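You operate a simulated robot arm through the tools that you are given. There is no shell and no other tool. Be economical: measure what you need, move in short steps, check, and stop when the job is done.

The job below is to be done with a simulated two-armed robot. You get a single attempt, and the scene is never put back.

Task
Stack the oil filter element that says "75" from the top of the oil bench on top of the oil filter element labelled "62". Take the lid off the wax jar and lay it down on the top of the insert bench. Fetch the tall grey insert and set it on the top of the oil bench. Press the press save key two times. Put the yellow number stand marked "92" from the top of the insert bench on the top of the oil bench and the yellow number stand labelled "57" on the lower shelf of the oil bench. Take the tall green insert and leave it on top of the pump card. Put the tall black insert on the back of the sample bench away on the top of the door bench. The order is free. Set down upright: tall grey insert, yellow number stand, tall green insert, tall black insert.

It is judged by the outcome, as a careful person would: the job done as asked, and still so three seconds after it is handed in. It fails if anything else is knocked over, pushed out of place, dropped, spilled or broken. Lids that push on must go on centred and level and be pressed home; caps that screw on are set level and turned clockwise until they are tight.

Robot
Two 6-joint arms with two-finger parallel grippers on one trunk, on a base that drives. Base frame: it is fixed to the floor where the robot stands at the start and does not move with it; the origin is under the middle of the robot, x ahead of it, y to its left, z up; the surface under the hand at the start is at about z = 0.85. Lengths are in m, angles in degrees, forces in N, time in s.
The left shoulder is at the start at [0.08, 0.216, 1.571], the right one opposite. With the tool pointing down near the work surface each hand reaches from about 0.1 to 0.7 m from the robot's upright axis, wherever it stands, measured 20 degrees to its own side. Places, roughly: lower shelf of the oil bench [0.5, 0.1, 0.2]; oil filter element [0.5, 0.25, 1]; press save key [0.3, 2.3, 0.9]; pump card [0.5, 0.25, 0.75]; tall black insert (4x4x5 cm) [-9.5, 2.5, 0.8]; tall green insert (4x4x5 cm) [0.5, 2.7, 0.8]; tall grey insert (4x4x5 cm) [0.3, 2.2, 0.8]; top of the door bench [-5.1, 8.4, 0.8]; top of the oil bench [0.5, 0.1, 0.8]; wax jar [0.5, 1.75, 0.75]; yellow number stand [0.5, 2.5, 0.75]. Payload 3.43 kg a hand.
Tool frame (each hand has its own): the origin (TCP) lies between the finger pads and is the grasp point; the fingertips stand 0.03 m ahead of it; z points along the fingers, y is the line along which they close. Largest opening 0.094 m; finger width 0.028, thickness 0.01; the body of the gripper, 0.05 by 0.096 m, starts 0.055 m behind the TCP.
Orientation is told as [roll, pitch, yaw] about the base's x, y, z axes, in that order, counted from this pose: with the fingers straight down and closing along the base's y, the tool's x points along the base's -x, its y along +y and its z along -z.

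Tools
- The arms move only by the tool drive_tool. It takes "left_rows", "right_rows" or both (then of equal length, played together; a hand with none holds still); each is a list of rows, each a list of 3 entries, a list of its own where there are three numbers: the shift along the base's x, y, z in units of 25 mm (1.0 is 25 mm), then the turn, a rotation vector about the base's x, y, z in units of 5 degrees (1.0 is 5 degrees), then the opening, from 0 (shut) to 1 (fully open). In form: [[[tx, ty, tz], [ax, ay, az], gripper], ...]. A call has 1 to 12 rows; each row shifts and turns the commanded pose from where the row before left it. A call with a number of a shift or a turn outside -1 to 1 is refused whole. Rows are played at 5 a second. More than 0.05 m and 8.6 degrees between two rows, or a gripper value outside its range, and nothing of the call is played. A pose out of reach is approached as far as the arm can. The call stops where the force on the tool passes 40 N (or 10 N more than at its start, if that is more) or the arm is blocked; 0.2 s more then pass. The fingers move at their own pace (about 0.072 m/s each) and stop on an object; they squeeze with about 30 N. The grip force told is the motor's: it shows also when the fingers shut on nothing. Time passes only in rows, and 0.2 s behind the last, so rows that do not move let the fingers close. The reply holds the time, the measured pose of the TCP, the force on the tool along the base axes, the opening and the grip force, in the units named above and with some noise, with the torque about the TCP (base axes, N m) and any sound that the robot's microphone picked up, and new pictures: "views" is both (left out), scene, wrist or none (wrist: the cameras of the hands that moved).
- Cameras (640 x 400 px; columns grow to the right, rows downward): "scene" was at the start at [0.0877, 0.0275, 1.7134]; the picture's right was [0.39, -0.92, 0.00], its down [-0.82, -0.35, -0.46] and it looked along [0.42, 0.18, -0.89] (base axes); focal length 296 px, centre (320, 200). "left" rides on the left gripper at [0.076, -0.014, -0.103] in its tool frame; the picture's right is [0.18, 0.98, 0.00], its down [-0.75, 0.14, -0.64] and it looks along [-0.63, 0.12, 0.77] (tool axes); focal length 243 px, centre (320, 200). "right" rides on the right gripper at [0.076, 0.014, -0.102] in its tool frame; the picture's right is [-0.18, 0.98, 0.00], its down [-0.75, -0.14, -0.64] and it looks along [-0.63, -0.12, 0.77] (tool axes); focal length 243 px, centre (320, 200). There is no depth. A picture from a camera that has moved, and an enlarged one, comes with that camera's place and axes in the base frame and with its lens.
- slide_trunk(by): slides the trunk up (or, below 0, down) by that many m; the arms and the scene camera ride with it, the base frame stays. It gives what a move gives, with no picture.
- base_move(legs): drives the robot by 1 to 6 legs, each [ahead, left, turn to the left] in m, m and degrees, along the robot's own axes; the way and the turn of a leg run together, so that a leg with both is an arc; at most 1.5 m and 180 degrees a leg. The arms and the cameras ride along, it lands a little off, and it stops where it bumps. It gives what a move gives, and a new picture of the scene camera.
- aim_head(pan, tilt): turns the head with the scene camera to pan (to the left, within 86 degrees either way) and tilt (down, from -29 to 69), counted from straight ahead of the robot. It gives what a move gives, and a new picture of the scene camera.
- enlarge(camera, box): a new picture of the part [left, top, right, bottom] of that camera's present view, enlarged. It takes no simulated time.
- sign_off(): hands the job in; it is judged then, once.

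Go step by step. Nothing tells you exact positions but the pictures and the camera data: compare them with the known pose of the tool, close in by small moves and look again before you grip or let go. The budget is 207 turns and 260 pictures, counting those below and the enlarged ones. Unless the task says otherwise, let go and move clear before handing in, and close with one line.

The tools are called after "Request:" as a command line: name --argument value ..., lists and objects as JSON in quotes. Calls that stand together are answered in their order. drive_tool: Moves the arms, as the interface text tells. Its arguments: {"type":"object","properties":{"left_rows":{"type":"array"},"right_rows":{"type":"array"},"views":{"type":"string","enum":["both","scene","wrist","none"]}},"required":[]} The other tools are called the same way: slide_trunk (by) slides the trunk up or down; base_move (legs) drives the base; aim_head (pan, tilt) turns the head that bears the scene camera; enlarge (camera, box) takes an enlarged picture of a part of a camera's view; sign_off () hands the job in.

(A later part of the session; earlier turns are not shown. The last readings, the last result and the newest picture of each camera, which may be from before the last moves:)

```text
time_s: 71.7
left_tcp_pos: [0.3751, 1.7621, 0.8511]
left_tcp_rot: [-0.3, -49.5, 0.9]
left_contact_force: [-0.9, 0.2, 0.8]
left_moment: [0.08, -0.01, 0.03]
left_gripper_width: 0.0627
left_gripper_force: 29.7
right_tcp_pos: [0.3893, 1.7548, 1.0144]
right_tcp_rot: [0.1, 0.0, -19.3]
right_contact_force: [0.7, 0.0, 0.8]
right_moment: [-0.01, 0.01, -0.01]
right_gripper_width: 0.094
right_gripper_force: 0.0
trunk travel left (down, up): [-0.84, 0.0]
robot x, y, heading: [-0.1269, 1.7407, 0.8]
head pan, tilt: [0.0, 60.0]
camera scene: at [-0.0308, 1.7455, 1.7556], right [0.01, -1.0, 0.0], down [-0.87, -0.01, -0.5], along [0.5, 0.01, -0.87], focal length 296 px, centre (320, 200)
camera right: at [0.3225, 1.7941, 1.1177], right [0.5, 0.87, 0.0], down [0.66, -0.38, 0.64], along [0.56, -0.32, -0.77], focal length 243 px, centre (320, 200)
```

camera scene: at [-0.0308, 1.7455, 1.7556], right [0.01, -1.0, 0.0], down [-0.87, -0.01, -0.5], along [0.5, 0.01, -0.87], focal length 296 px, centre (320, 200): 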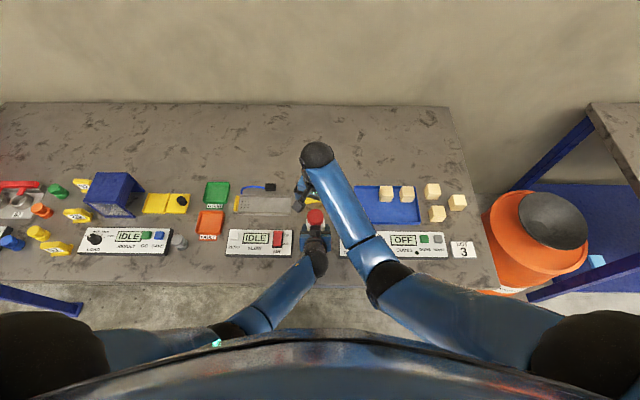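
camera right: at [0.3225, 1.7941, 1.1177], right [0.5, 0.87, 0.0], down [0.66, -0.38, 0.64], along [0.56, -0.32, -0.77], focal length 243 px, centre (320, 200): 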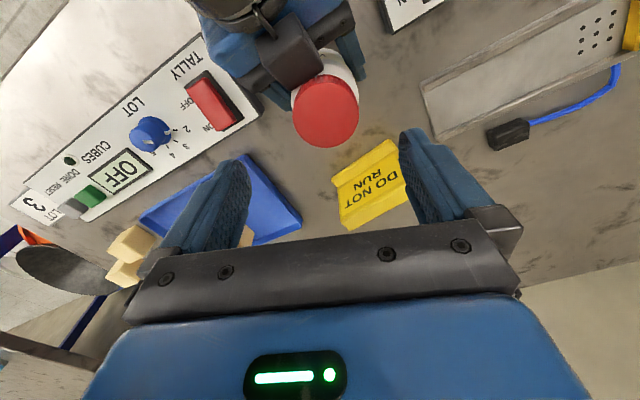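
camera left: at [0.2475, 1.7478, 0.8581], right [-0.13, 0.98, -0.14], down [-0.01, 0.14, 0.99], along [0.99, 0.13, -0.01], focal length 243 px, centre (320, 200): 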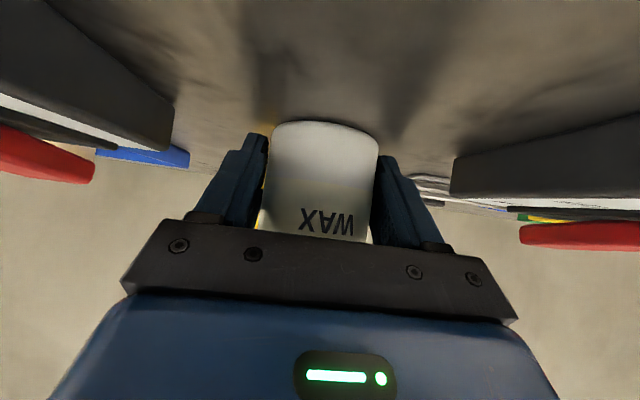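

Request:
drive_tool --right_rows '[[[0.08, 0.28, -1], [0, 0, 0], 1], [[0, 0, -1], [0, 0, 0], 1], [[0, 0, -1], [0, 0, 0], 1], [[0, 0, -0.4], [0, 0, 0], 1]]' --views "wrist"

Request:
enlarge --camera "scene" --box '[260, 170, 380, 270]'

```text
time_s: 72.7
left_tcp_pos: [0.3741, 1.7615, 0.8503]
left_tcp_rot: [-0.3, -49.6, 1.0]
left_contact_force: [-0.3, 0.4, 0.2]
left_moment: [0.05, -0.09, 0.03]
left_gripper_width: 0.0626
left_gripper_force: 30.2
right_tcp_pos: [0.3919, 1.7644, 0.9304]
right_tcp_rot: [0.0, 0.1, -19.3]
right_contact_force: [-0.4, -0.3, -0.6]
right_moment: [0.03, 0.0, -0.04]
right_gripper_width: 0.0939
right_gripper_force: 0.1
trunk travel left (down, up): [-0.84, 0.0]
robot x, y, heading: [-0.1273, 1.7436, 0.8]
head pan, tilt: [0.0, 60.0]
camera right: at [0.3254, 1.802, 1.0334], right [0.5, 0.87, 0.0], down [0.66, -0.38, 0.64], along [0.56, -0.32, -0.77], focal length 243 px, centre (320, 200)
```

right: 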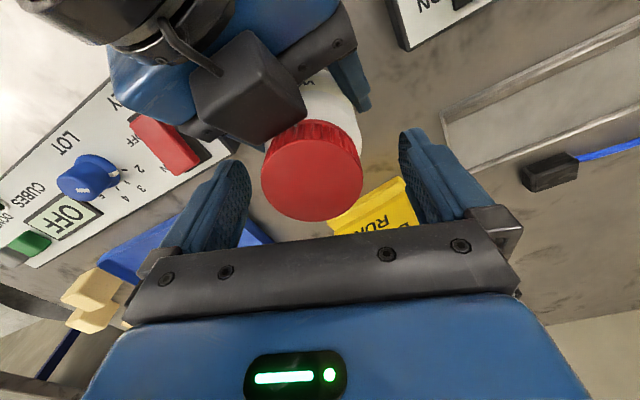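

```text
4.00 times, centred on (320, 220) of scene
camera zoom: at [-0.0306, 1.7454, 1.7556], right [0.01, -1.0, 0.0], down [-0.87, -0.01, -0.5], along [0.5, 0.01, -0.87], focal length 1183 px, centre (320, 120)
```

zoom: 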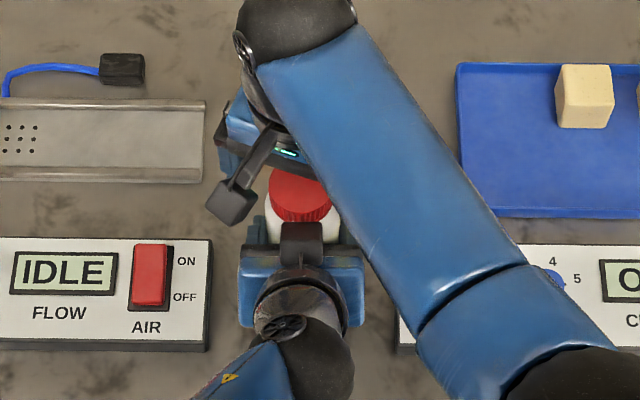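

Request:
drive_tool --right_rows '[[[0.06, -0.22, 0], [0, 0, 0], 1], [[0, 0, 0], [0, 0, 0], 0.7], [[0, 0, 0], [0, 0, 0], 0], [[0, 0, 0], [0, 0, 0], 0], [[0, 0, 0], [0, 0, 0], 0]]' --views "wrist"

```text
time_s: 73.8
left_tcp_pos: [0.3744, 1.7616, 0.8488]
left_tcp_rot: [-0.4, -49.5, 0.9]
left_contact_force: [-6.4, -11.3, 0.7]
left_moment: [0.56, -0.36, 0.11]
left_gripper_width: 0.0624
left_gripper_force: 29.9
right_tcp_pos: [0.3934, 1.7581, 0.9297]
right_tcp_rot: [0.1, -0.1, -19.2]
right_contact_force: [6.5, 11.0, -0.1]
right_moment: [0.36, -0.27, -0.32]
right_gripper_width: 0.0552
right_gripper_force: 30.0
trunk travel left (down, up): [-0.84, 0.0]
robot x, y, heading: [-0.1247, 1.7424, 0.9]
head pan, tilt: [0.0, 60.0]
camera right: at [0.3277, 1.7965, 1.0336], right [0.5, 0.87, 0.0], down [0.66, -0.38, 0.64], along [0.56, -0.32, -0.77], focal length 243 px, centre (320, 200)
```

right: 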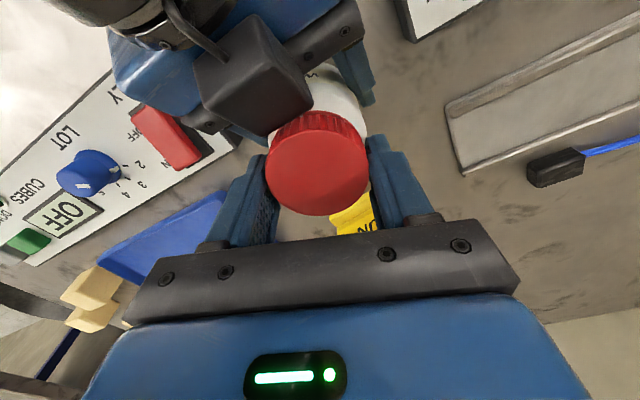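

Lid gripped with the jar held. Turning counter-clockwise 20° first to feel the torque.

Request:
drive_tool --right_rows '[[[0, 0.05, 0], [0, 0, 1], 0], [[0, 0.05, 0], [0, 0, 1], 0], [[0, 0.04, 0], [0, 0, 1], 0], [[0, 0, 0], [0, 0, 1], 0]]' --views "wrist"

```text
time_s: 74.8
left_tcp_pos: [0.3737, 1.7625, 0.8501]
left_tcp_rot: [-0.4, -49.6, 0.9]
left_contact_force: [-9.5, -9.5, -3.5]
left_moment: [0.1, -0.31, 0.36]
left_gripper_width: 0.0632
left_gripper_force: 30.3
right_tcp_pos: [0.3932, 1.761, 0.9329]
right_tcp_rot: [0.1, -0.3, 0.9]
right_contact_force: [7.4, 9.1, 21.5]
right_moment: [0.37, 0.05, -0.62]
right_gripper_width: 0.055
right_gripper_force: 29.9
trunk travel left (down, up): [-0.84, 0.0]
robot x, y, heading: [-0.1278, 1.743, 0.9]
head pan, tilt: [0.0, 60.0]
camera right: at [0.3167, 1.7742, 1.0351], right [0.17, 0.99, 0.0], down [0.75, -0.13, 0.65], along [0.64, -0.11, -0.76], focal length 243 px, centre (320, 200)
```

right: 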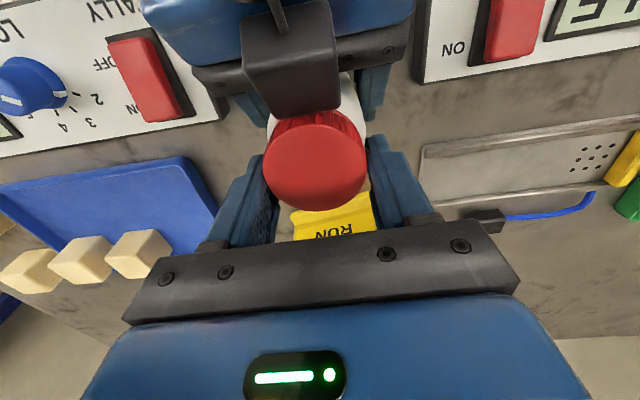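

The lid is turning and rising (upward force). Continuing with a small rise per row.

Request:
drive_tool --right_rows '[[[0, 0, 0.1], [0, 0, 1], 0], [[0, 0, 0.05], [0, 0, 1], 0], [[0, 0, 0.05], [0, 0, 1], 0], [[0, 0, 0.05], [0, 0, 1], 0], [[0, 0, 0.05], [0, 0, 1], 0]]' --views "wrist"

```text
time_s: 75.7
left_tcp_pos: [0.3772, 1.76, 0.8524]
left_tcp_rot: [-0.6, -49.8, 1.0]
left_contact_force: [-3.2, -1.9, 1.4]
left_moment: [0.0, -0.54, 0.29]
left_gripper_width: 0.0622
left_gripper_force: 30.2
right_tcp_pos: [0.3961, 1.7621, 0.9338]
right_tcp_rot: [0.2, -0.6, 16.2]
right_contact_force: [3.2, 1.7, -3.0]
right_moment: [0.18, 0.26, -0.29]
right_gripper_width: 0.0547
right_gripper_force: 30.4
trunk travel left (down, up): [-0.84, 0.0]
robot x, y, heading: [-0.1263, 1.7425, 1.1]
head pan, tilt: [0.0, 60.0]
stopped in row 4 (left hand): the force on the tool passed its limit at 43 N (the readings are from after the stop); the commanded pose is now the measured one
camera right: at [0.3179, 1.7538, 1.0374], right [-0.1, 1.0, 0.0], down [0.76, 0.07, 0.65], along [0.65, 0.07, -0.76], focal length 243 px, centre (320, 200)
```

right: 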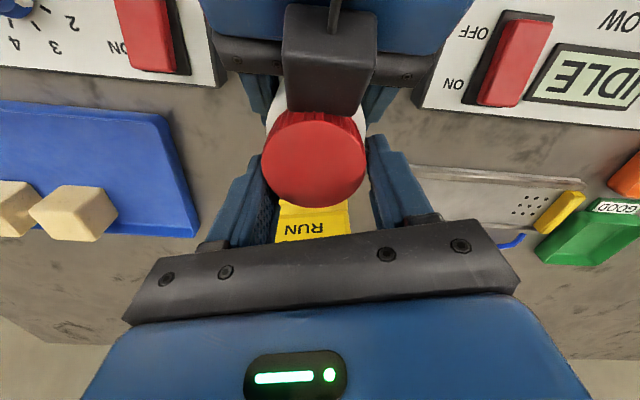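

Request:
drive_tool --left_rows '[[[0, 0, 0], [0, 0, 0], 0]]' --right_rows '[[[0, 0, 0], [0, 0, 0], 0]]' --views "wrist"

```text
time_s: 76.1
left_tcp_pos: [0.3763, 1.7584, 0.8518]
left_tcp_rot: [-0.7, -49.8, 0.9]
left_contact_force: [-4.1, -2.2, 1.9]
left_moment: [-0.01, -0.49, 0.42]
left_gripper_width: 0.0623
left_gripper_force: 30.2
right_tcp_pos: [0.3947, 1.7621, 0.9351]
right_tcp_rot: [0.3, -0.5, 16.3]
right_contact_force: [3.2, 2.3, -4.2]
right_moment: [0.16, 0.11, -0.43]
right_gripper_width: 0.0546
right_gripper_force: 30.1
trunk travel left (down, up): [-0.84, 0.0]
robot x, y, heading: [-0.126, 1.738, 0.9]
head pan, tilt: [0.0, 60.0]
camera right: at [0.3185, 1.7537, 1.0373], right [-0.1, 1.0, 0.01], down [0.76, 0.07, 0.65], along [0.65, 0.07, -0.76], focal length 243 px, centre (320, 200)
camera left: at [0.2493, 1.7445, 0.8605], right [-0.13, 0.98, -0.15], down [0.0, 0.15, 0.99], along [0.99, 0.13, -0.01], focal length 243 px, centre (320, 200)
```

right: 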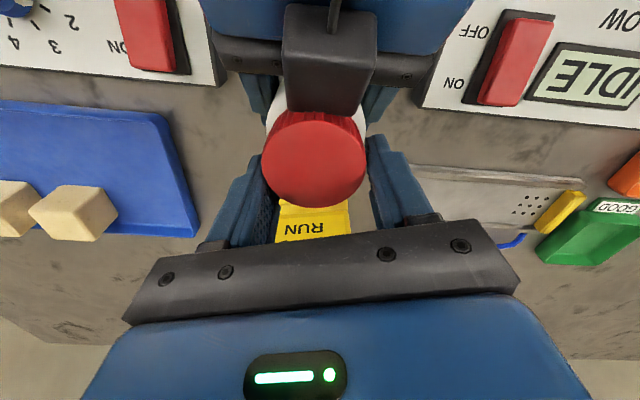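
left: 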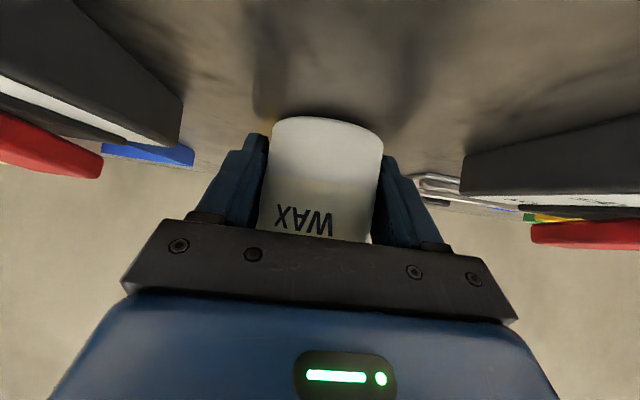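

The jar slipped round in the left grip, so this may be a push-on lid. Trying a straight pull.

Request:
drive_tool --right_rows '[[[0, 0, 0.15], [0, 0, 0], 0], [[0, 0, 0.15], [0, 0, 0], 0], [[0, 0, 0.15], [0, 0, 0], 0]]' --views "wrist"

```text
time_s: 76.7
left_tcp_pos: [0.378, 1.7563, 0.8541]
left_tcp_rot: [-1.0, -50.1, 1.1]
left_contact_force: [-3.1, 0.0, 0.2]
left_moment: [-0.35, -0.69, 0.23]
left_gripper_width: 0.0621
left_gripper_force: 30.0
right_tcp_pos: [0.3972, 1.7609, 0.9408]
right_tcp_rot: [0.1, -0.9, 16.1]
right_contact_force: [2.2, 1.2, -0.8]
right_moment: [0.44, 0.41, -0.19]
right_gripper_width: 0.0531
right_gripper_force: 29.8
trunk travel left (down, up): [-0.84, 0.0]
robot x, y, heading: [-0.1298, 1.7415, 0.5]
head pan, tilt: [0.0, 60.0]
stopped in row 2 (right hand): the force on the tool passed its limit at 44 N (the readings are from after the stop); the commanded pose is now the measured one
camera right: at [0.3189, 1.7528, 1.0424], right [-0.1, 1.0, 0.0], down [0.76, 0.07, 0.65], along [0.65, 0.07, -0.76], focal length 243 px, centre (320, 200)
```

right: 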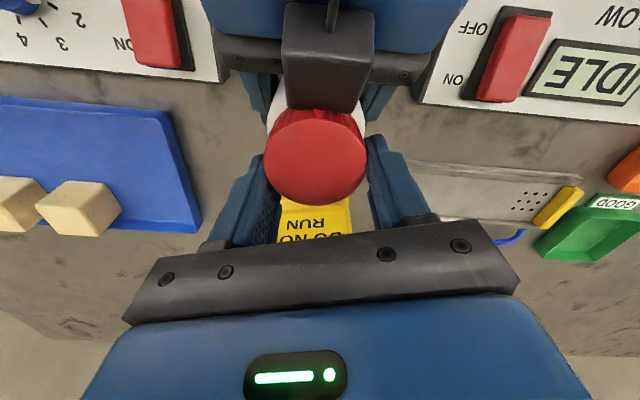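

The fingers slipped off the lid's top edge. I'll open, return to −20°, regrip lower on the lid, and seat the jar back down.

Request:
drive_tool --right_rows '[[[0, 0, 0], [0, 0, 0], 0.8], [[0, 0, 0.6], [0, 0, -0.5], 1], [[0, 0, 0], [0, 0, -1], 1], [[0, 0, 0], [0, 0, -1], 1], [[0, 0, 0], [0, 0, -1], 1], [[0, 0, 0], [0, 0, -1], 1], [[0, 0, 0], [0, 0, -1], 1], [[0, 0, 0], [0, 0, -1], 1]]' --left_rows '[[[0, 0, 0], [0, 0, 0], 0], [[0, 0, -0.1], [0, 0, 0], 0], [[0, 0, 0], [0, 0, 0], 0], [[0, 0, 0], [0, 0, 0], 0], [[0, 0, 0], [0, 0, 0], 0], [[0, 0, 0], [0, 0, 0], 0], [[0, 0, 0], [0, 0, 0], 0], [[0, 0, 0], [0, 0, 0], 0]]' --views "wrist"

Request:
enlarge --camera "right" --box '[220, 40, 420, 240]'

```text
time_s: 78.5
left_tcp_pos: [0.3781, 1.7589, 0.8526]
left_tcp_rot: [-1.0, -50.1, 1.0]
left_contact_force: [-0.5, -0.5, -3.2]
left_moment: [0.02, 0.01, -0.02]
left_gripper_width: 0.0621
left_gripper_force: 30.1
right_tcp_pos: [0.3954, 1.7611, 0.9566]
right_tcp_rot: [0.1, -0.8, -16.4]
right_contact_force: [-0.5, 0.3, -0.3]
right_moment: [0.01, -0.04, -0.03]
right_gripper_width: 0.094
right_gripper_force: 0.0
trunk travel left (down, up): [-0.84, 0.0]
robot x, y, heading: [-0.1324, 1.7439, 0.7]
head pan, tilt: [0.0, 60.0]
camera right: at [0.3273, 1.7966, 1.0578], right [0.45, 0.89, 0.0], down [0.67, -0.35, 0.65], along [0.58, -0.29, -0.76], focal length 243 px, centre (320, 200)
camera left: at [0.2501, 1.7439, 0.8598], right [-0.12, 0.98, -0.15], down [-0.01, 0.15, 0.99], along [0.99, 0.12, -0.01], focal length 243 px, centre (320, 200)
```

right: 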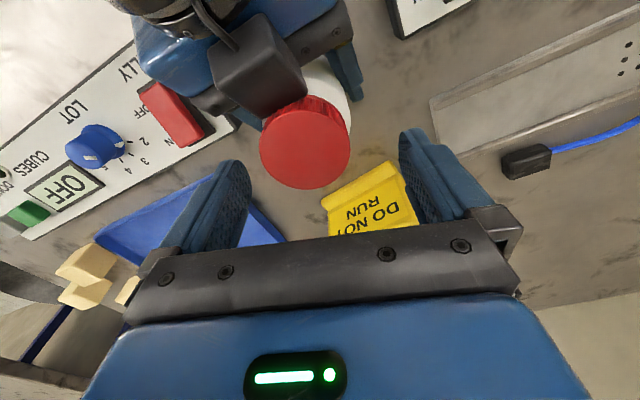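
left: 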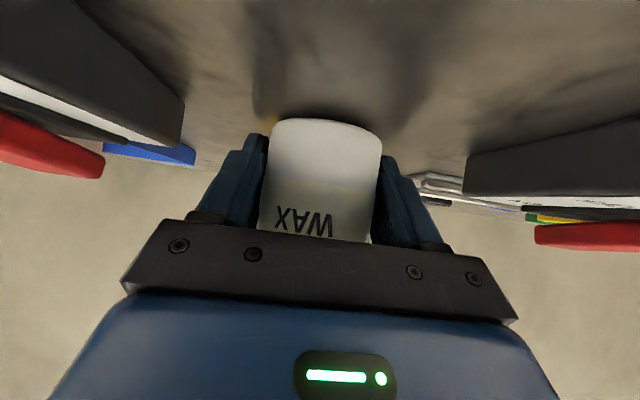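

```text
2.00 times, centred on (320, 140) of right
camera zoom: at [0.3273, 1.7966, 1.0578], right [0.45, 0.89, 0.0], down [0.67, -0.35, 0.65], along [0.58, -0.29, -0.76], focal length 485 px, centre (320, 320)
```

zoom: 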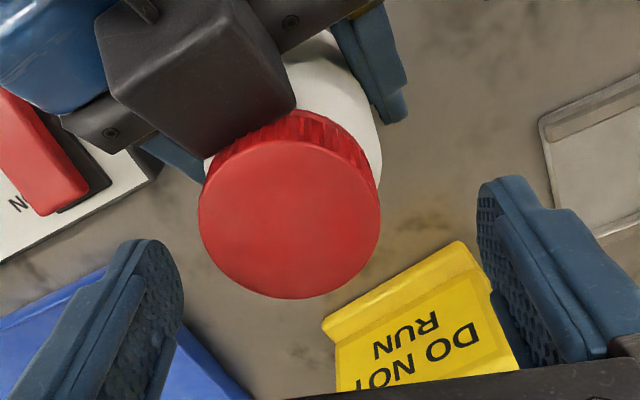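

Regripping lower on the lid, centred at about (0.393, 1.7535).

Request:
drive_tool --right_rows '[[[-0.1, -0.3, -0.6], [0, 0, 0], 1], [[0, 0, -0.9], [0, 0, 0], 1], [[0, 0, 0], [0, 0, 0], 0.7], [[0, 0, 0], [0, 0, 0], 0], [[0, 0, 0], [0, 0, 0], 0], [[0, 0, 0], [0, 0, 0], 0]]' --left_rows '[[[0, 0, -0.1], [0, 0, 0], 0], [[0, 0, 0], [0, 0, 0], 0], [[0, 0, 0], [0, 0, 0], 0], [[0, 0, 0], [0, 0, 0], 0], [[0, 0, 0], [0, 0, 0], 0], [[0, 0, 0], [0, 0, 0], 0]]' --views "wrist"

```text
time_s: 79.9
left_tcp_pos: [0.3763, 1.7574, 0.8515]
left_tcp_rot: [-1.0, -50.1, 1.0]
left_contact_force: [-8.5, -4.6, 7.2]
left_moment: [0.23, -0.64, 0.19]
left_gripper_width: 0.0618
left_gripper_force: 30.2
right_tcp_pos: [0.3944, 1.7534, 0.9187]
right_tcp_rot: [0.1, -0.9, -16.4]
right_contact_force: [8.6, 4.5, -7.0]
right_moment: [0.05, -0.04, -0.33]
right_gripper_width: 0.0597
right_gripper_force: 30.3
trunk travel left (down, up): [-0.84, 0.0]
robot x, y, heading: [-0.1251, 1.7443, 0.9]
head pan, tilt: [0.0, 60.0]
camera right: at [0.3251, 1.7891, 1.0207], right [0.45, 0.89, 0.0], down [0.67, -0.35, 0.65], along [0.58, -0.29, -0.76], focal length 243 px, centre (320, 200)
camera left: at [0.2506, 1.7431, 0.858], right [-0.12, 0.98, -0.15], down [-0.01, 0.15, 0.99], along [0.99, 0.12, -0.01], focal length 243 px, centre (320, 200)
```

right: 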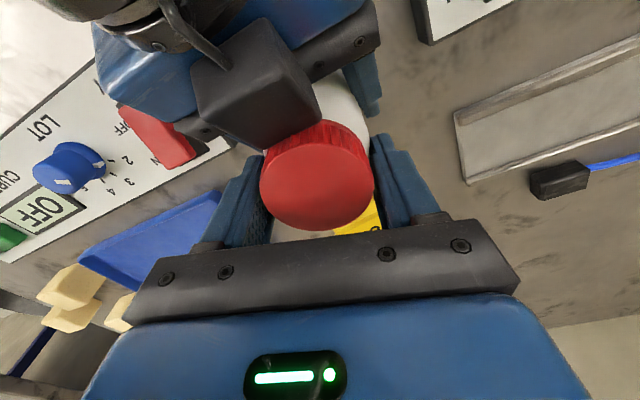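
left: 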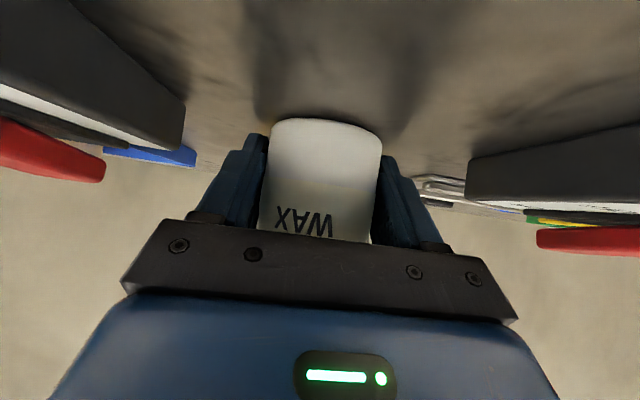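

Proper grip now (0.0597). Twisting 35° counter-clockwise.

Request:
drive_tool --right_rows '[[[0, 0, 0], [0, 0, 1], 0], [[0, 0, 0], [0, 0, 1], 0], [[0, 0, 0], [0, 0, 1], 0], [[0, 0, 0], [0, 0, 1], 0], [[0, 0, 0], [0, 0, 1], 0], [[0, 0, 0], [0, 0, 1], 0], [[0, 0, 0], [0, 0, 0.8], 0]]' --left_rows '[[[0, 0, 0], [0, 0, 0], 0], [[0, 0, 0], [0, 0, 0], 0], [[0, 0, 0], [0, 0, 0], 0], [[0, 0, 0], [0, 0, 0], 0], [[0, 0, 0], [0, 0, 0], 0], [[0, 0, 0], [0, 0, 0], 0], [[0, 0, 0], [0, 0, 0], 0]]' --views "wrist"

```text
time_s: 81.2
left_tcp_pos: [0.3778, 1.7552, 0.8518]
left_tcp_rot: [-1.1, -50.2, 0.8]
left_contact_force: [-0.6, -2.1, -1.1]
left_moment: [0.21, -0.54, 0.21]
left_gripper_width: 0.0629
left_gripper_force: 30.0
right_tcp_pos: [0.3973, 1.7559, 0.9208]
right_tcp_rot: [0.5, -1.3, 9.8]
right_contact_force: [1.3, 1.3, -1.0]
right_moment: [-0.08, 0.48, -0.24]
right_gripper_width: 0.058
right_gripper_force: 29.7
trunk travel left (down, up): [-0.84, 0.0]
robot x, y, heading: [-0.1272, 1.74, 0.9]
head pan, tilt: [0.0, 60.0]
stopped in row 6 (left hand): the force on the tool passed its limit at 42 N (the readings are from after the stop); the commanded pose is now the measured one
camera right: at [0.3181, 1.756, 1.0219], right [0.01, 1.0, 0.01], down [0.75, -0.02, 0.66], along [0.66, 0.0, -0.75], focal length 243 px, centre (320, 200)
camera left: at [0.2501, 1.7418, 0.858], right [-0.12, 0.98, -0.15], down [-0.01, 0.15, 0.99], along [0.99, 0.12, -0.01], focal length 243 px, centre (320, 200)
```

right: 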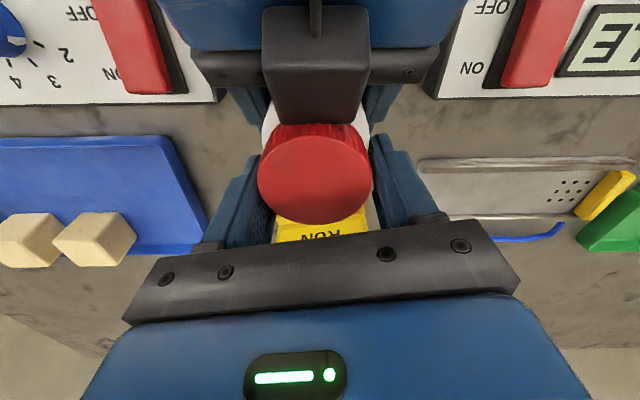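
left: 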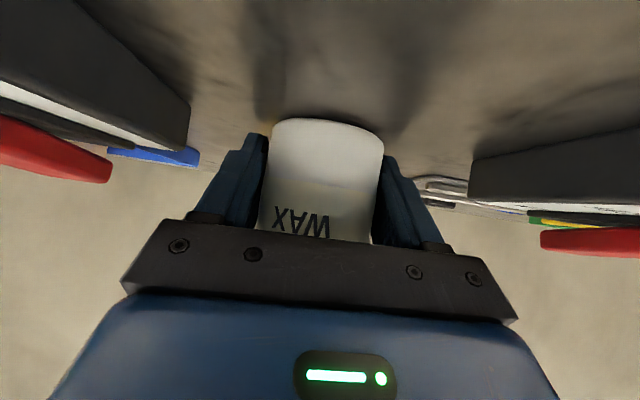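

The jar held this time and the lid turned ~26°. Testing a gentle lift.

Request:
drive_tool --right_rows '[[[0, 0, 0.1], [0, 0, 0], 0], [[0, 0, 0.1], [0, 0, 0], 0], [[0, 0, 0], [0, 0, 0], 0]]' --left_rows '[[[0, 0, 0], [0, 0, 0], 0], [[0, 0, 0], [0, 0, 0], 0], [[0, 0, 0], [0, 0, 0], 0]]' --views "wrist"

Request:
enlarge --camera "scene" --box '[270, 180, 350, 250]'

```text
time_s: 82.0
left_tcp_pos: [0.3784, 1.7548, 0.8526]
left_tcp_rot: [-1.2, -50.3, 0.8]
left_contact_force: [-17.8, 0.8, 27.3]
left_moment: [0.04, -0.98, 0.22]
left_gripper_width: 0.0626
left_gripper_force: 29.9
right_tcp_pos: [0.3962, 1.7551, 0.9245]
right_tcp_rot: [0.4, -1.3, 9.9]
right_contact_force: [16.4, -0.2, -29.9]
right_moment: [0.03, -0.78, -0.17]
right_gripper_width: 0.0586
right_gripper_force: 29.9
trunk travel left (down, up): [-0.84, 0.0]
robot x, y, heading: [-0.1251, 1.7399, 0.5]
head pan, tilt: [0.0, 60.0]
camera right: at [0.3173, 1.7561, 1.0262], right [0.01, 1.0, 0.01], down [0.75, -0.02, 0.66], along [0.66, 0.0, -0.75], focal length 243 px, centre (320, 200)
camera left: at [0.2508, 1.7413, 0.8587], right [-0.12, 0.98, -0.16], down [-0.01, 0.15, 0.99], along [0.99, 0.12, -0.01], focal length 243 px, centre (320, 200)
```

right: 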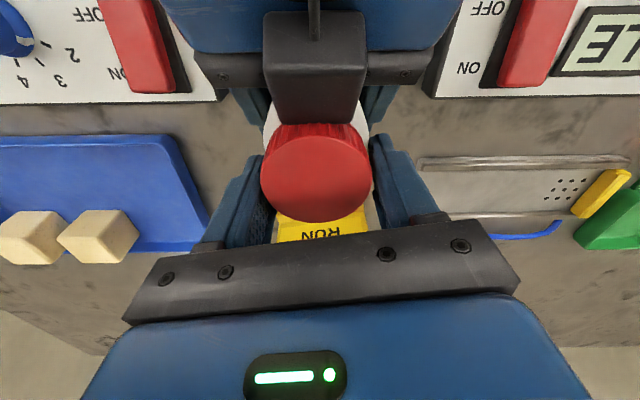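
left: 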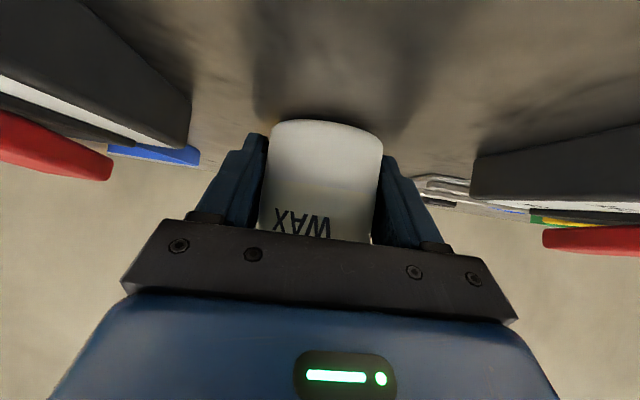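

```text
5.71 times, centred on (310, 215) of scene
camera zoom: at [-0.0301, 1.7454, 1.7555], right [0.01, -1.0, 0.0], down [-0.87, -0.01, -0.5], along [0.5, 0.01, -0.87], focal length 1690 px, centre (377, 114)
```

zoom: 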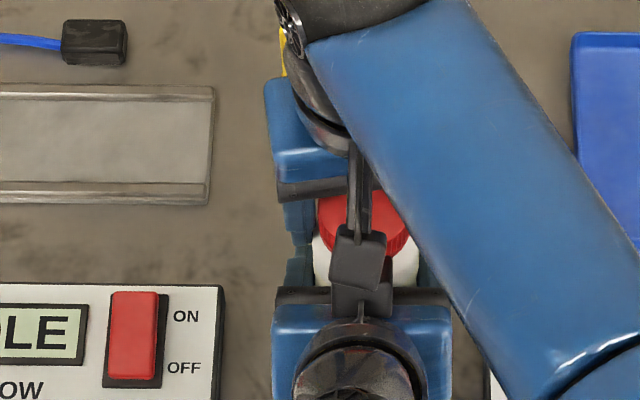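

Still threaded. Lowering, returning to −17° and taking another stroke.

Request:
drive_tool --right_rows '[[[0, 0, -0.2], [0, 0, 0], 0], [[0, 0, 0], [0, 0, 0], 0.85], [[0, 0, 0], [0, 0, 0], 0.9], [[0, 0, 0], [0, 0, -1], 0.9], [[0, 0, 0], [0, 0, -1], 0.9], [[0, 0, 0], [0, 0, -1], 0.9], [[0, 0, 0], [0, 0, -1], 0.9], [[0, 0, 0], [0, 0, -1], 0.9], [[0, 0, 0], [0, 0, -0.6], 0.9]]' --left_rows '[[[0, 0, 0], [0, 0, 0], 0], [[0, 0, 0], [0, 0, 0], 0], [[0, 0, 0], [0, 0, 0], 0], [[0, 0, 0], [0, 0, 0], 0], [[0, 0, 0], [0, 0, 0], 0], [[0, 0, 0], [0, 0, 0], 0], [[0, 0, 0], [0, 0, 0], 0], [[0, 0, 0], [0, 0, 0], 0], [[0, 0, 0], [0, 0, 0], 0]]' --views "wrist"

```text
time_s: 84.0
left_tcp_pos: [0.3784, 1.7552, 0.8496]
left_tcp_rot: [-1.0, -50.1, 0.8]
left_contact_force: [0.3, 0.5, -2.6]
left_moment: [-0.02, 0.01, 0.01]
left_gripper_width: 0.062
left_gripper_force: 30.1
right_tcp_pos: [0.3955, 1.7562, 0.9209]
right_tcp_rot: [0.5, -1.4, -18.2]
right_contact_force: [0.3, -0.2, 0.7]
right_moment: [0.01, 0.0, -0.01]
right_gripper_width: 0.0845
right_gripper_force: 0.1
trunk travel left (down, up): [-0.84, 0.0]
robot x, y, heading: [-0.1255, 1.7446, 0.6]
head pan, tilt: [0.0, 60.0]
camera right: at [0.3267, 1.7934, 1.0224], right [0.48, 0.88, 0.01], down [0.66, -0.37, 0.66], along [0.58, -0.31, -0.75], focal length 243 px, centre (320, 200)
camera left: at [0.2496, 1.7418, 0.8579], right [-0.12, 0.98, -0.15], down [-0.01, 0.15, 0.99], along [0.99, 0.12, -0.01], focal length 243 px, centre (320, 200)
```

right: 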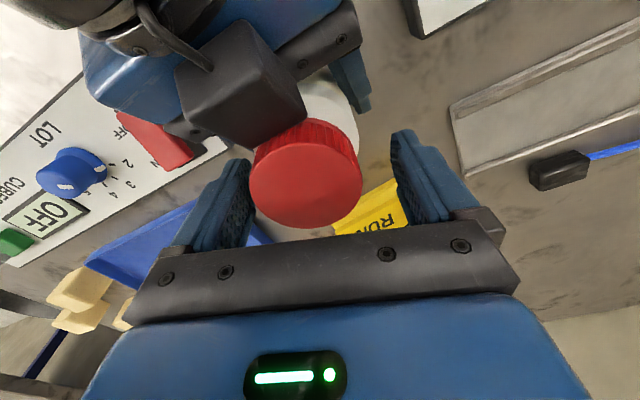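
left: 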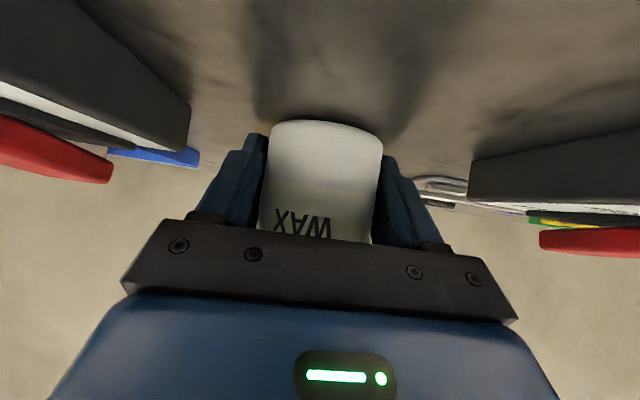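

Request:
drive_tool --right_rows '[[[-0.05, -0.17, -0.05], [0, 0, 0], 0.9], [[0, 0, 0], [0, 0, 0], 0], [[0, 0, 0], [0, 0, 0], 0], [[0, 0, 0], [0, 0, 1], 0], [[0, 0, 0], [0, 0, 1], 0], [[0, 0, 0], [0, 0, 1], 0], [[0, 0, 0], [0, 0, 1], 0], [[0, 0, 0], [0, 0, 1], 0], [[0, 0, 0], [0, 0, 1], 0], [[0, 0, 0], [0, 0, 1], 0]]' --left_rows '[[[0, 0, 0], [0, 0, 0], 0], [[0, 0, 0], [0, 0, 0], 0], [[0, 0, 0], [0, 0, 0], 0], [[0, 0, 0], [0, 0, 0], 0], [[0, 0, 0], [0, 0, 0], 0], [[0, 0, 0], [0, 0, 0], 0], [[0, 0, 0], [0, 0, 0], 0], [[0, 0, 0], [0, 0, 0], 0], [[0, 0, 0], [0, 0, 0], 0], [[0, 0, 0], [0, 0, 0], 0]]' --views "wrist"

```text
time_s: 85.5
left_tcp_pos: [0.3772, 1.7532, 0.8501]
left_tcp_rot: [-1.2, -50.1, 0.5]
left_contact_force: [-3.1, -2.1, -0.4]
left_moment: [0.33, -0.93, 0.43]
left_gripper_width: 0.0634
left_gripper_force: 29.4
right_tcp_pos: [0.3981, 1.7527, 0.9222]
right_tcp_rot: [0.8, -2.1, -1.8]
right_contact_force: [2.4, 2.5, -0.2]
right_moment: [-0.19, 0.63, -0.47]
right_gripper_width: 0.0579
right_gripper_force: 30.2
trunk travel left (down, up): [-0.84, 0.0]
robot x, y, heading: [-0.1263, 1.7374, 0.7]
head pan, tilt: [0.0, 60.0]
stopped in row 7 (left hand): the force on the tool passed its limit at 44 N (the readings are from after the stop); the commanded pose is now the measured one
camera right: at [0.3204, 1.7684, 1.0223], right [0.21, 0.98, 0.02], down [0.73, -0.17, 0.67], along [0.65, -0.13, -0.75], focal length 243 px, centre (320, 200)
camera left: at [0.2492, 1.741, 0.8581], right [-0.11, 0.98, -0.15], down [-0.01, 0.15, 0.99], along [0.99, 0.11, -0.01], focal length 243 px, centre (320, 200)
```

right: 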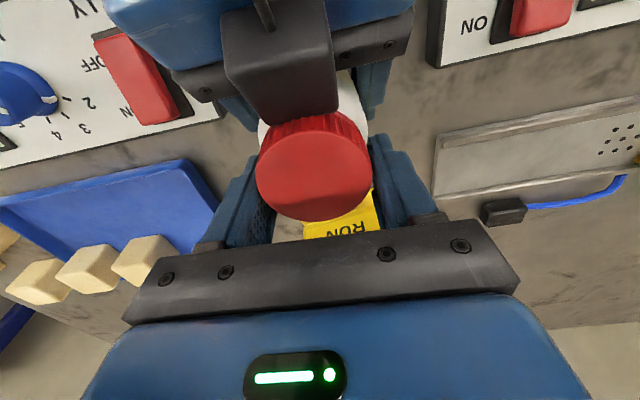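
left: 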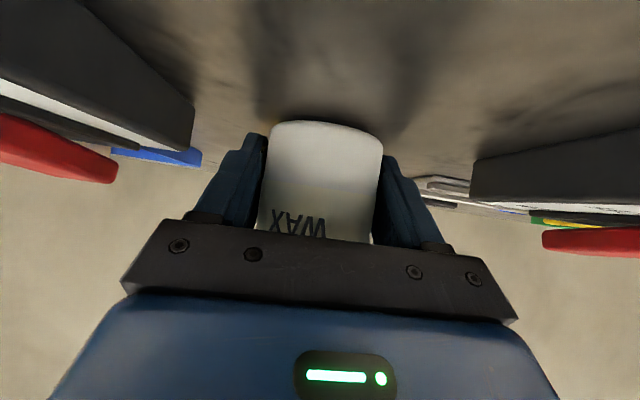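

Progress, but misalignment builds force. Levelling the hand, recentring, regripping and reading the static forces before the next stroke.

Request:
drive_tool --right_rows '[[[0, 0, 0], [0, 0, 0], 0.85], [[0, 0, 0], [-0.16, 0.42, 0], 0.9], [[-0.1, -0.04, 0], [0, 0, -1], 0.9], [[0, 0, -0.05], [0, 0, -1], 0.9], [[0, 0, 0], [0, 0, -1], 0.9], [[0, 0, 0], [0, 0, -0.6], 0.9], [[0, 0, 0], [0, 0, 0], 0], [[0, 0, 0], [0, 0, 0], 0], [[0, 0, 0], [0, 0, 0], 0]]' --left_rows '[[[0, 0, 0], [0, 0, 0], 0], [[0, 0, 0], [0, 0, 0], 0], [[0, 0, 0], [0, 0, 0], 0], [[0, 0, 0], [0, 0, 0], 0], [[0, 0, 0], [0, 0, 0], 0], [[0, 0, 0], [0, 0, 0], 0], [[0, 0, 0], [0, 0, 0], 0], [[0, 0, 0], [0, 0, 0], 0], [[0, 0, 0], [0, 0, 0], 0]]' --views "none"

```text
time_s: 87.5
left_tcp_pos: [0.376, 1.7559, 0.8508]
left_tcp_rot: [-0.9, -50.1, 0.6]
left_contact_force: [9.0, 17.8, -5.1]
left_moment: [-0.17, -0.22, 0.61]
left_gripper_width: 0.0631
left_gripper_force: 29.9
right_tcp_pos: [0.3936, 1.7503, 0.9206]
right_tcp_rot: [-0.3, 0.2, -19.8]
right_contact_force: [-8.3, -18.1, 5.6]
right_moment: [-1.04, 0.77, -0.25]
right_gripper_width: 0.0582
right_gripper_force: 30.1
trunk travel left (down, up): [-0.84, 0.0]
robot x, y, heading: [-0.1245, 1.7406, 0.8]
head pan, tilt: [0.0, 60.0]
```

Request:
drive_tool --right_rows '[[[-0.05, -0.12, 0.04], [0, 0, 0], 0], [[0, 0, 0], [0, 0, 0], 0]]' --left_rows '[[[0, 0, 0], [0, 0, 0], 0], [[0, 0, 0], [0, 0, 0], 0]]' --views "none"

Request:
drive_tool --right_rows '[[[0, 0, 0], [0, 0, 0.6], 0], [[0, 0, 0], [0, 0, 0.6], 0], [[0, 0, 0], [0, 0, 0.6], 0], [[0, 0, 0], [0, 0, 0.6], 0], [[0, 0, 0], [0, 0, 0], 0]]' --left_rows '[[[0, 0, 0], [0, 0, 0], 0], [[0, 0, 0], [0, 0, 0], 0], [[0, 0, 0], [0, 0, 0], 0], [[0, 0, 0], [0, 0, 0], 0], [[0, 0, 0], [0, 0, 0], 0]]' --views "none"

```text
time_s: 88.1
left_tcp_pos: [0.3775, 1.7515, 0.8508]
left_tcp_rot: [-1.2, -50.3, 0.6]
left_contact_force: [-4.6, 12.3, 8.2]
left_moment: [-0.15, -0.34, 0.62]
left_gripper_width: 0.0633
left_gripper_force: 30.2
right_tcp_pos: [0.3959, 1.749, 0.9226]
right_tcp_rot: [-0.1, 0.0, -19.7]
right_contact_force: [3.5, -13.5, -7.8]
right_moment: [-0.77, -0.11, -0.38]
right_gripper_width: 0.0585
right_gripper_force: 29.7
trunk travel left (down, up): [-0.84, 0.0]
robot x, y, heading: [-0.1275, 1.742, 0.9]
head pan, tilt: [0.0, 60.0]
```

```text
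time_s: 89.3
left_tcp_pos: [0.377, 1.7522, 0.8503]
left_tcp_rot: [-1.3, -50.2, 0.5]
left_contact_force: [-7.0, -14.1, -1.5]
left_moment: [0.34, -0.48, 0.38]
left_gripper_width: 0.064
left_gripper_force: 30.7
right_tcp_pos: [0.3968, 1.7503, 0.9229]
right_tcp_rot: [0.2, -0.1, -7.6]
right_contact_force: [7.0, 13.5, -0.5]
right_moment: [0.61, -0.05, -0.68]
right_gripper_width: 0.0589
right_gripper_force: 29.8
trunk travel left (down, up): [-0.84, 0.0]
robot x, y, heading: [-0.1276, 1.7435, 0.8]
head pan, tilt: [0.0, 60.0]
```

Following the lid's true axis (it seems a bit in front of my TCP): shifting with the turn.

Request:
drive_tool --right_rows '[[[0, 0.07, 0], [0, 0, 0.6], 0], [[0, 0.05, 0], [0, 0, 0.6], 0], [[0, 0.05, 0], [0, 0, 0.6], 0], [[0, 0.05, 0], [0, 0, 0.6], 0], [[0, 0.05, 0], [0, 0, 0.6], 0], [[0, 0.05, 0], [0, 0, 0.6], 0], [[0, 0, 0], [0, 0, 0], 0]]' --left_rows '[[[0, 0, 0], [0, 0, 0], 0], [[0, 0, 0], [0, 0, 0], 0], [[0, 0, 0], [0, 0, 0], 0], [[0, 0, 0], [0, 0, 0], 0], [[0, 0, 0], [0, 0, 0], 0], [[0, 0, 0], [0, 0, 0], 0], [[0, 0, 0], [0, 0, 0], 0]]' --views "wrist"

```text
time_s: 90.9
left_tcp_pos: [0.3767, 1.7548, 0.8507]
left_tcp_rot: [-1.1, -50.2, 0.4]
left_contact_force: [-30.4, -15.9, 3.9]
left_moment: [0.46, -1.88, 0.16]
left_gripper_width: 0.0634
left_gripper_force: 30.2
right_tcp_pos: [0.3969, 1.7579, 0.9231]
right_tcp_rot: [0.0, -0.5, 10.3]
right_contact_force: [28.6, 17.2, -1.1]
right_moment: [0.87, -0.26, -0.28]
right_gripper_width: 0.0581
right_gripper_force: 29.9
trunk travel left (down, up): [-0.84, 0.0]
robot x, y, heading: [-0.1264, 1.7392, 0.7]
head pan, tilt: [0.0, 60.0]
camera right: at [0.3192, 1.7575, 1.0251], right [0.0, 1.0, 0.0], down [0.76, 0.0, 0.65], along [0.65, 0.0, -0.76], focal length 243 px, centre (320, 200)
camera left: at [0.2484, 1.7414, 0.8578], right [-0.11, 0.98, -0.15], down [-0.01, 0.15, 0.99], along [0.99, 0.11, -0.01], focal length 243 px, centre (320, 200)
```

right: 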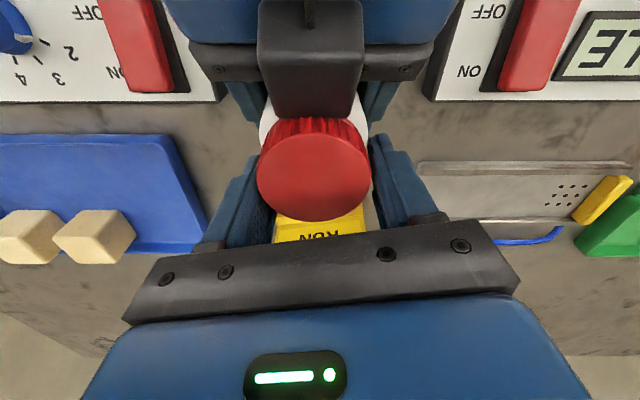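
left: 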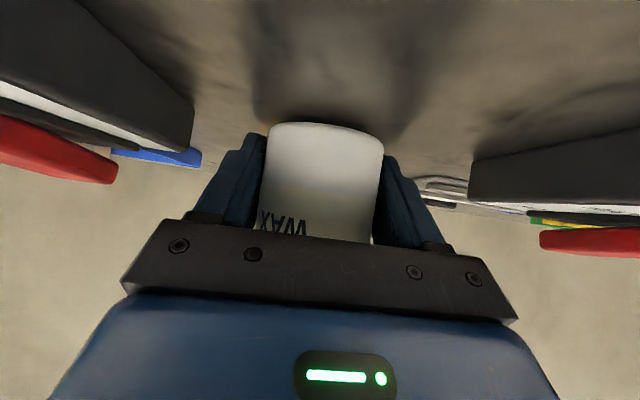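

Let me release, rise a little and inspect whether the lid is rising or tilting relative to the jar.

Request:
drive_tool --right_rows '[[[0, 0, 0], [0, 0, 0], 0.85], [[0, 0, 0.5], [0, 0, 0], 1], [[-0.2, 0, 1], [0, 0, -0.4], 1], [[-0.6, 0, 1], [0, 0, -0.8], 1], [[-0.8, 0, 0.5], [0, 0, -0.8], 1]]' --left_rows '[[[0, 0, 0], [0, 0, 0], 0], [[0, 0, 0], [0, 0, 0], 0], [[0, 0, 0], [0, 0, 0], 0], [[0, 0, 0], [0, 0, 0], 0], [[0, 0, 0], [0, 0, 0], 0]]' --views "none"

Request:
enlarge --camera "right" --box '[240, 60, 400, 180]'

Request:
enlarge --camera "scene" --box '[280, 190, 350, 240]'

```text
time_s: 92.1
left_tcp_pos: [0.3758, 1.7537, 0.8513]
left_tcp_rot: [-1.1, -50.3, 0.5]
left_contact_force: [1.2, -0.6, -2.5]
left_moment: [0.0, 0.02, 0.02]
left_gripper_width: 0.0635
left_gripper_force: 29.8
right_tcp_pos: [0.3549, 1.7559, 0.9955]
right_tcp_rot: [-0.1, 0.1, 0.3]
right_contact_force: [-0.4, -0.1, -0.1]
right_moment: [0.01, 0.01, -0.01]
right_gripper_width: 0.0939
right_gripper_force: 0.0
trunk travel left (down, up): [-0.84, 0.0]
robot x, y, heading: [-0.1244, 1.7395, 0.9]
head pan, tilt: [0.0, 60.0]
```

```text
3.33 times, centred on (320, 120) of right
camera zoom: at [0.2804, 1.7703, 1.0985], right [0.18, 0.98, 0.0], down [0.75, -0.14, 0.64], along [0.63, -0.12, -0.77], focal length 809 px, centre (320, 467)
```

zoom: 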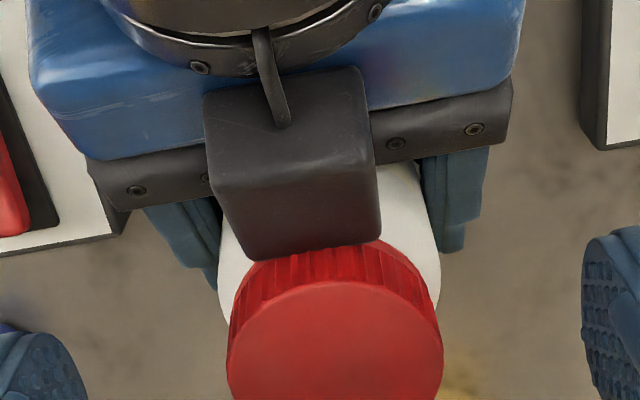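

```text
8.00 times, centred on (315, 215) of scene
camera zoom: at [-0.0314, 1.7451, 1.7556], right [0.01, -1.0, 0.0], down [-0.87, -0.01, -0.5], along [0.5, 0.01, -0.87], focal length 2366 px, centre (360, 80)
```

zoom: 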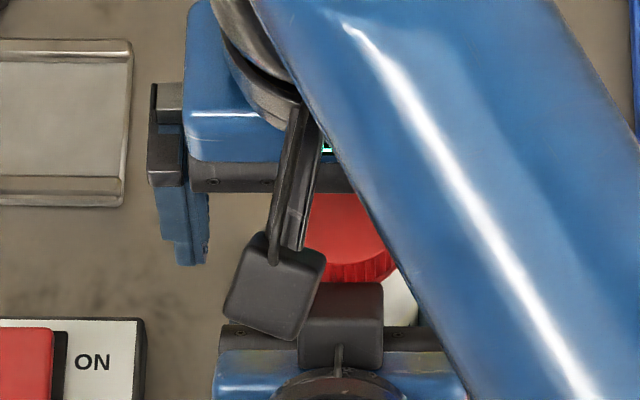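

The left gripper's dark housing is crowding the lid and causing those side forces. Better plan: lift the jar by its lid with the right hand, and regrip the body horizontally in mid-air. First regripping the lid.

Request:
drive_tool --right_rows '[[[0.8, -0.08, 0], [0, 0, 0], 1], [[0.76, 0, -0.6], [0, 0, 0], 1], [[0, 0, -1], [0, 0, 0], 1], [[0, 0, -1], [0, 0, 0], 1], [[0, 0, -0.5], [0, 0, 0], 1], [[0, 0, 0], [0, 0, 0], 0.7], [[0, 0, 0], [0, 0, 0], 0], [[0, 0, 0], [0, 0, 0], 0], [[0, 0, 0], [0, 0, 0], 0]]' --left_rows '[[[0, 0, 0], [0, 0, 0], 0], [[0, 0, 0], [0, 0, 0], 0], [[0, 0, 0], [0, 0, 0], 0], [[0, 0, 0], [0, 0, 0], 0], [[0, 0, 0], [0, 0, 0], 0], [[0, 0, 0], [0, 0, 0], 0], [[0, 0, 0], [0, 0, 0], 0], [[0, 0, 0], [0, 0, 0], 0], [[0, 0, 0], [0, 0, 0], 0]]' --views "wrist"

```text
time_s: 94.1
left_tcp_pos: [0.3779, 1.7535, 0.8505]
left_tcp_rot: [-1.2, -50.1, 0.5]
left_contact_force: [-4.1, -1.8, 0.8]
left_moment: [0.04, -0.38, -0.02]
left_gripper_width: 0.0632
left_gripper_force: 29.6
right_tcp_pos: [0.3935, 1.7548, 0.9186]
right_tcp_rot: [0.0, -0.1, 0.3]
right_contact_force: [3.9, 2.5, -0.9]
right_moment: [0.1, 0.07, 0.03]
right_gripper_width: 0.0591
right_gripper_force: 29.7
trunk travel left (down, up): [-0.84, 0.0]
robot x, y, heading: [-0.1255, 1.7398, 0.7]
head pan, tilt: [0.0, 60.0]
camera right: at [0.3182, 1.7678, 1.0221], right [0.18, 0.98, 0.0], down [0.75, -0.14, 0.64], along [0.63, -0.12, -0.77], focal length 243 px, centre (320, 200)
camera left: at [0.2494, 1.7409, 0.8582], right [-0.11, 0.98, -0.15], down [-0.01, 0.15, 0.99], along [0.99, 0.11, -0.01], focal length 243 px, centre (320, 200)
```

right: 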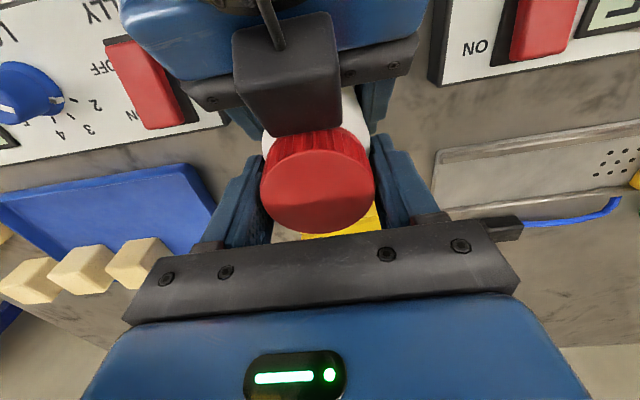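
left: 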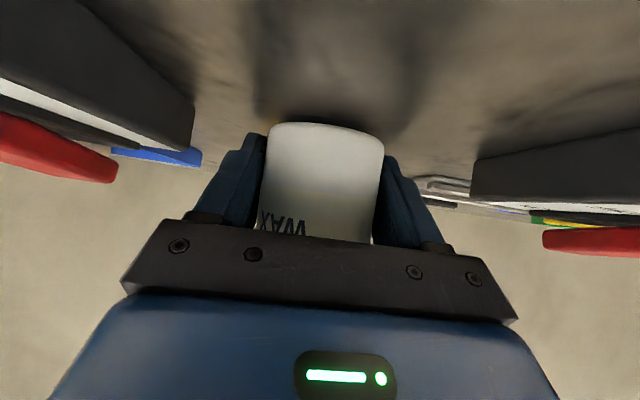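

Request:
drive_tool --left_rows '[[[0, 0, 0], [0, 0, 0], 0.8], [[0, 0, 0], [0, 0, 0], 1], [[-0.77, 0, 0.64], [0, 0, 0], 1], [[-0.77, 0, 0.64], [0, 0, 0], 1], [[-0.77, 0, 0.64], [0, 0, 0], 1], [[-0.77, 0, 0.64], [0, 0, 0], 1], [[0, 0, 0], [0, 0, 0], 1]]' --right_rows '[[[0, 0, 0], [0, 0, 0], 0], [[0, 0, 0], [0, 0, 0], 0], [[0, 0, 0], [0, 0, 0], 0], [[0, 0, 0], [0, 0, 0], 0], [[0, 0, 0], [0, 0, 0], 0], [[0, 0, 0.3], [0, 0, 0], 0], [[0, 0, 0.5], [0, 0, 0], 0]]'

```text
time_s: 95.7
left_tcp_pos: [0.3006, 1.7531, 0.9139]
left_tcp_rot: [-1.0, -50.3, 0.6]
left_contact_force: [-1.2, -0.3, 0.5]
left_moment: [-0.02, 0.01, 0.04]
left_gripper_width: 0.0942
left_gripper_force: 0.0
right_tcp_pos: [0.3925, 1.7537, 0.9393]
right_tcp_rot: [-0.2, 0.1, 0.3]
right_contact_force: [-0.3, -0.2, -1.8]
right_moment: [0.06, -0.03, -0.02]
right_gripper_width: 0.059
right_gripper_force: 30.0
trunk travel left (down, up): [-0.84, 0.0]
robot x, y, heading: [-0.126, 1.7406, 0.9]
head pan, tilt: [0.0, 60.0]
camera scene: at [-0.0305, 1.7453, 1.7556], right [0.01, -1.0, 0.0], down [-0.87, -0.01, -0.5], along [0.5, 0.01, -0.87], focal length 296 px, centre (320, 200)
camera right: at [0.3177, 1.7676, 1.0418], right [0.18, 0.98, 0.0], down [0.76, -0.14, 0.64], along [0.63, -0.12, -0.77], focal length 243 px, centre (320, 200)
camera left: at [0.1717, 1.7403, 0.9224], right [-0.11, 0.98, -0.15], down [-0.01, 0.15, 0.99], along [0.99, 0.11, -0.01], focal length 243 px, centre (320, 200)
```

scene: 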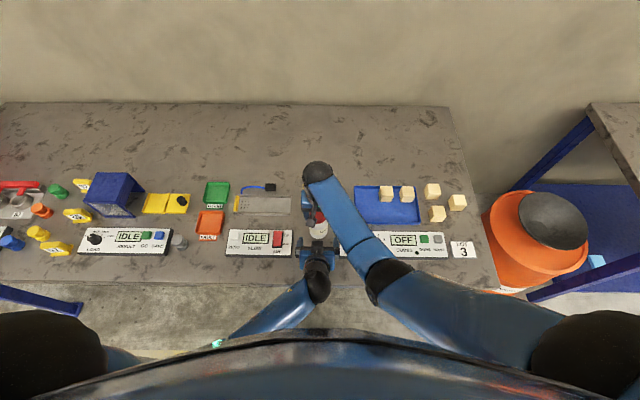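
right: 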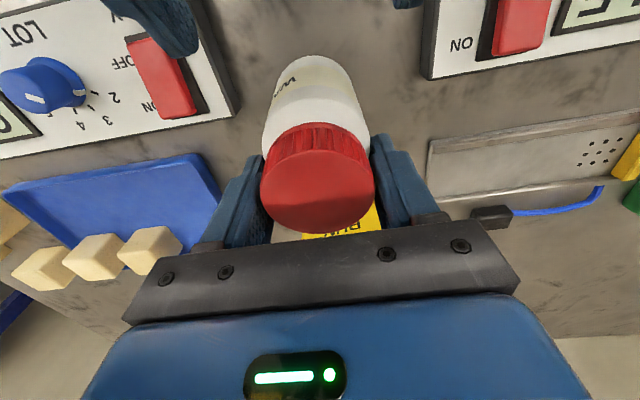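
left: 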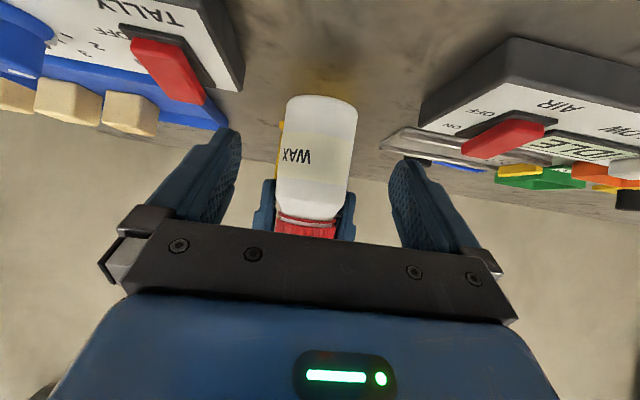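

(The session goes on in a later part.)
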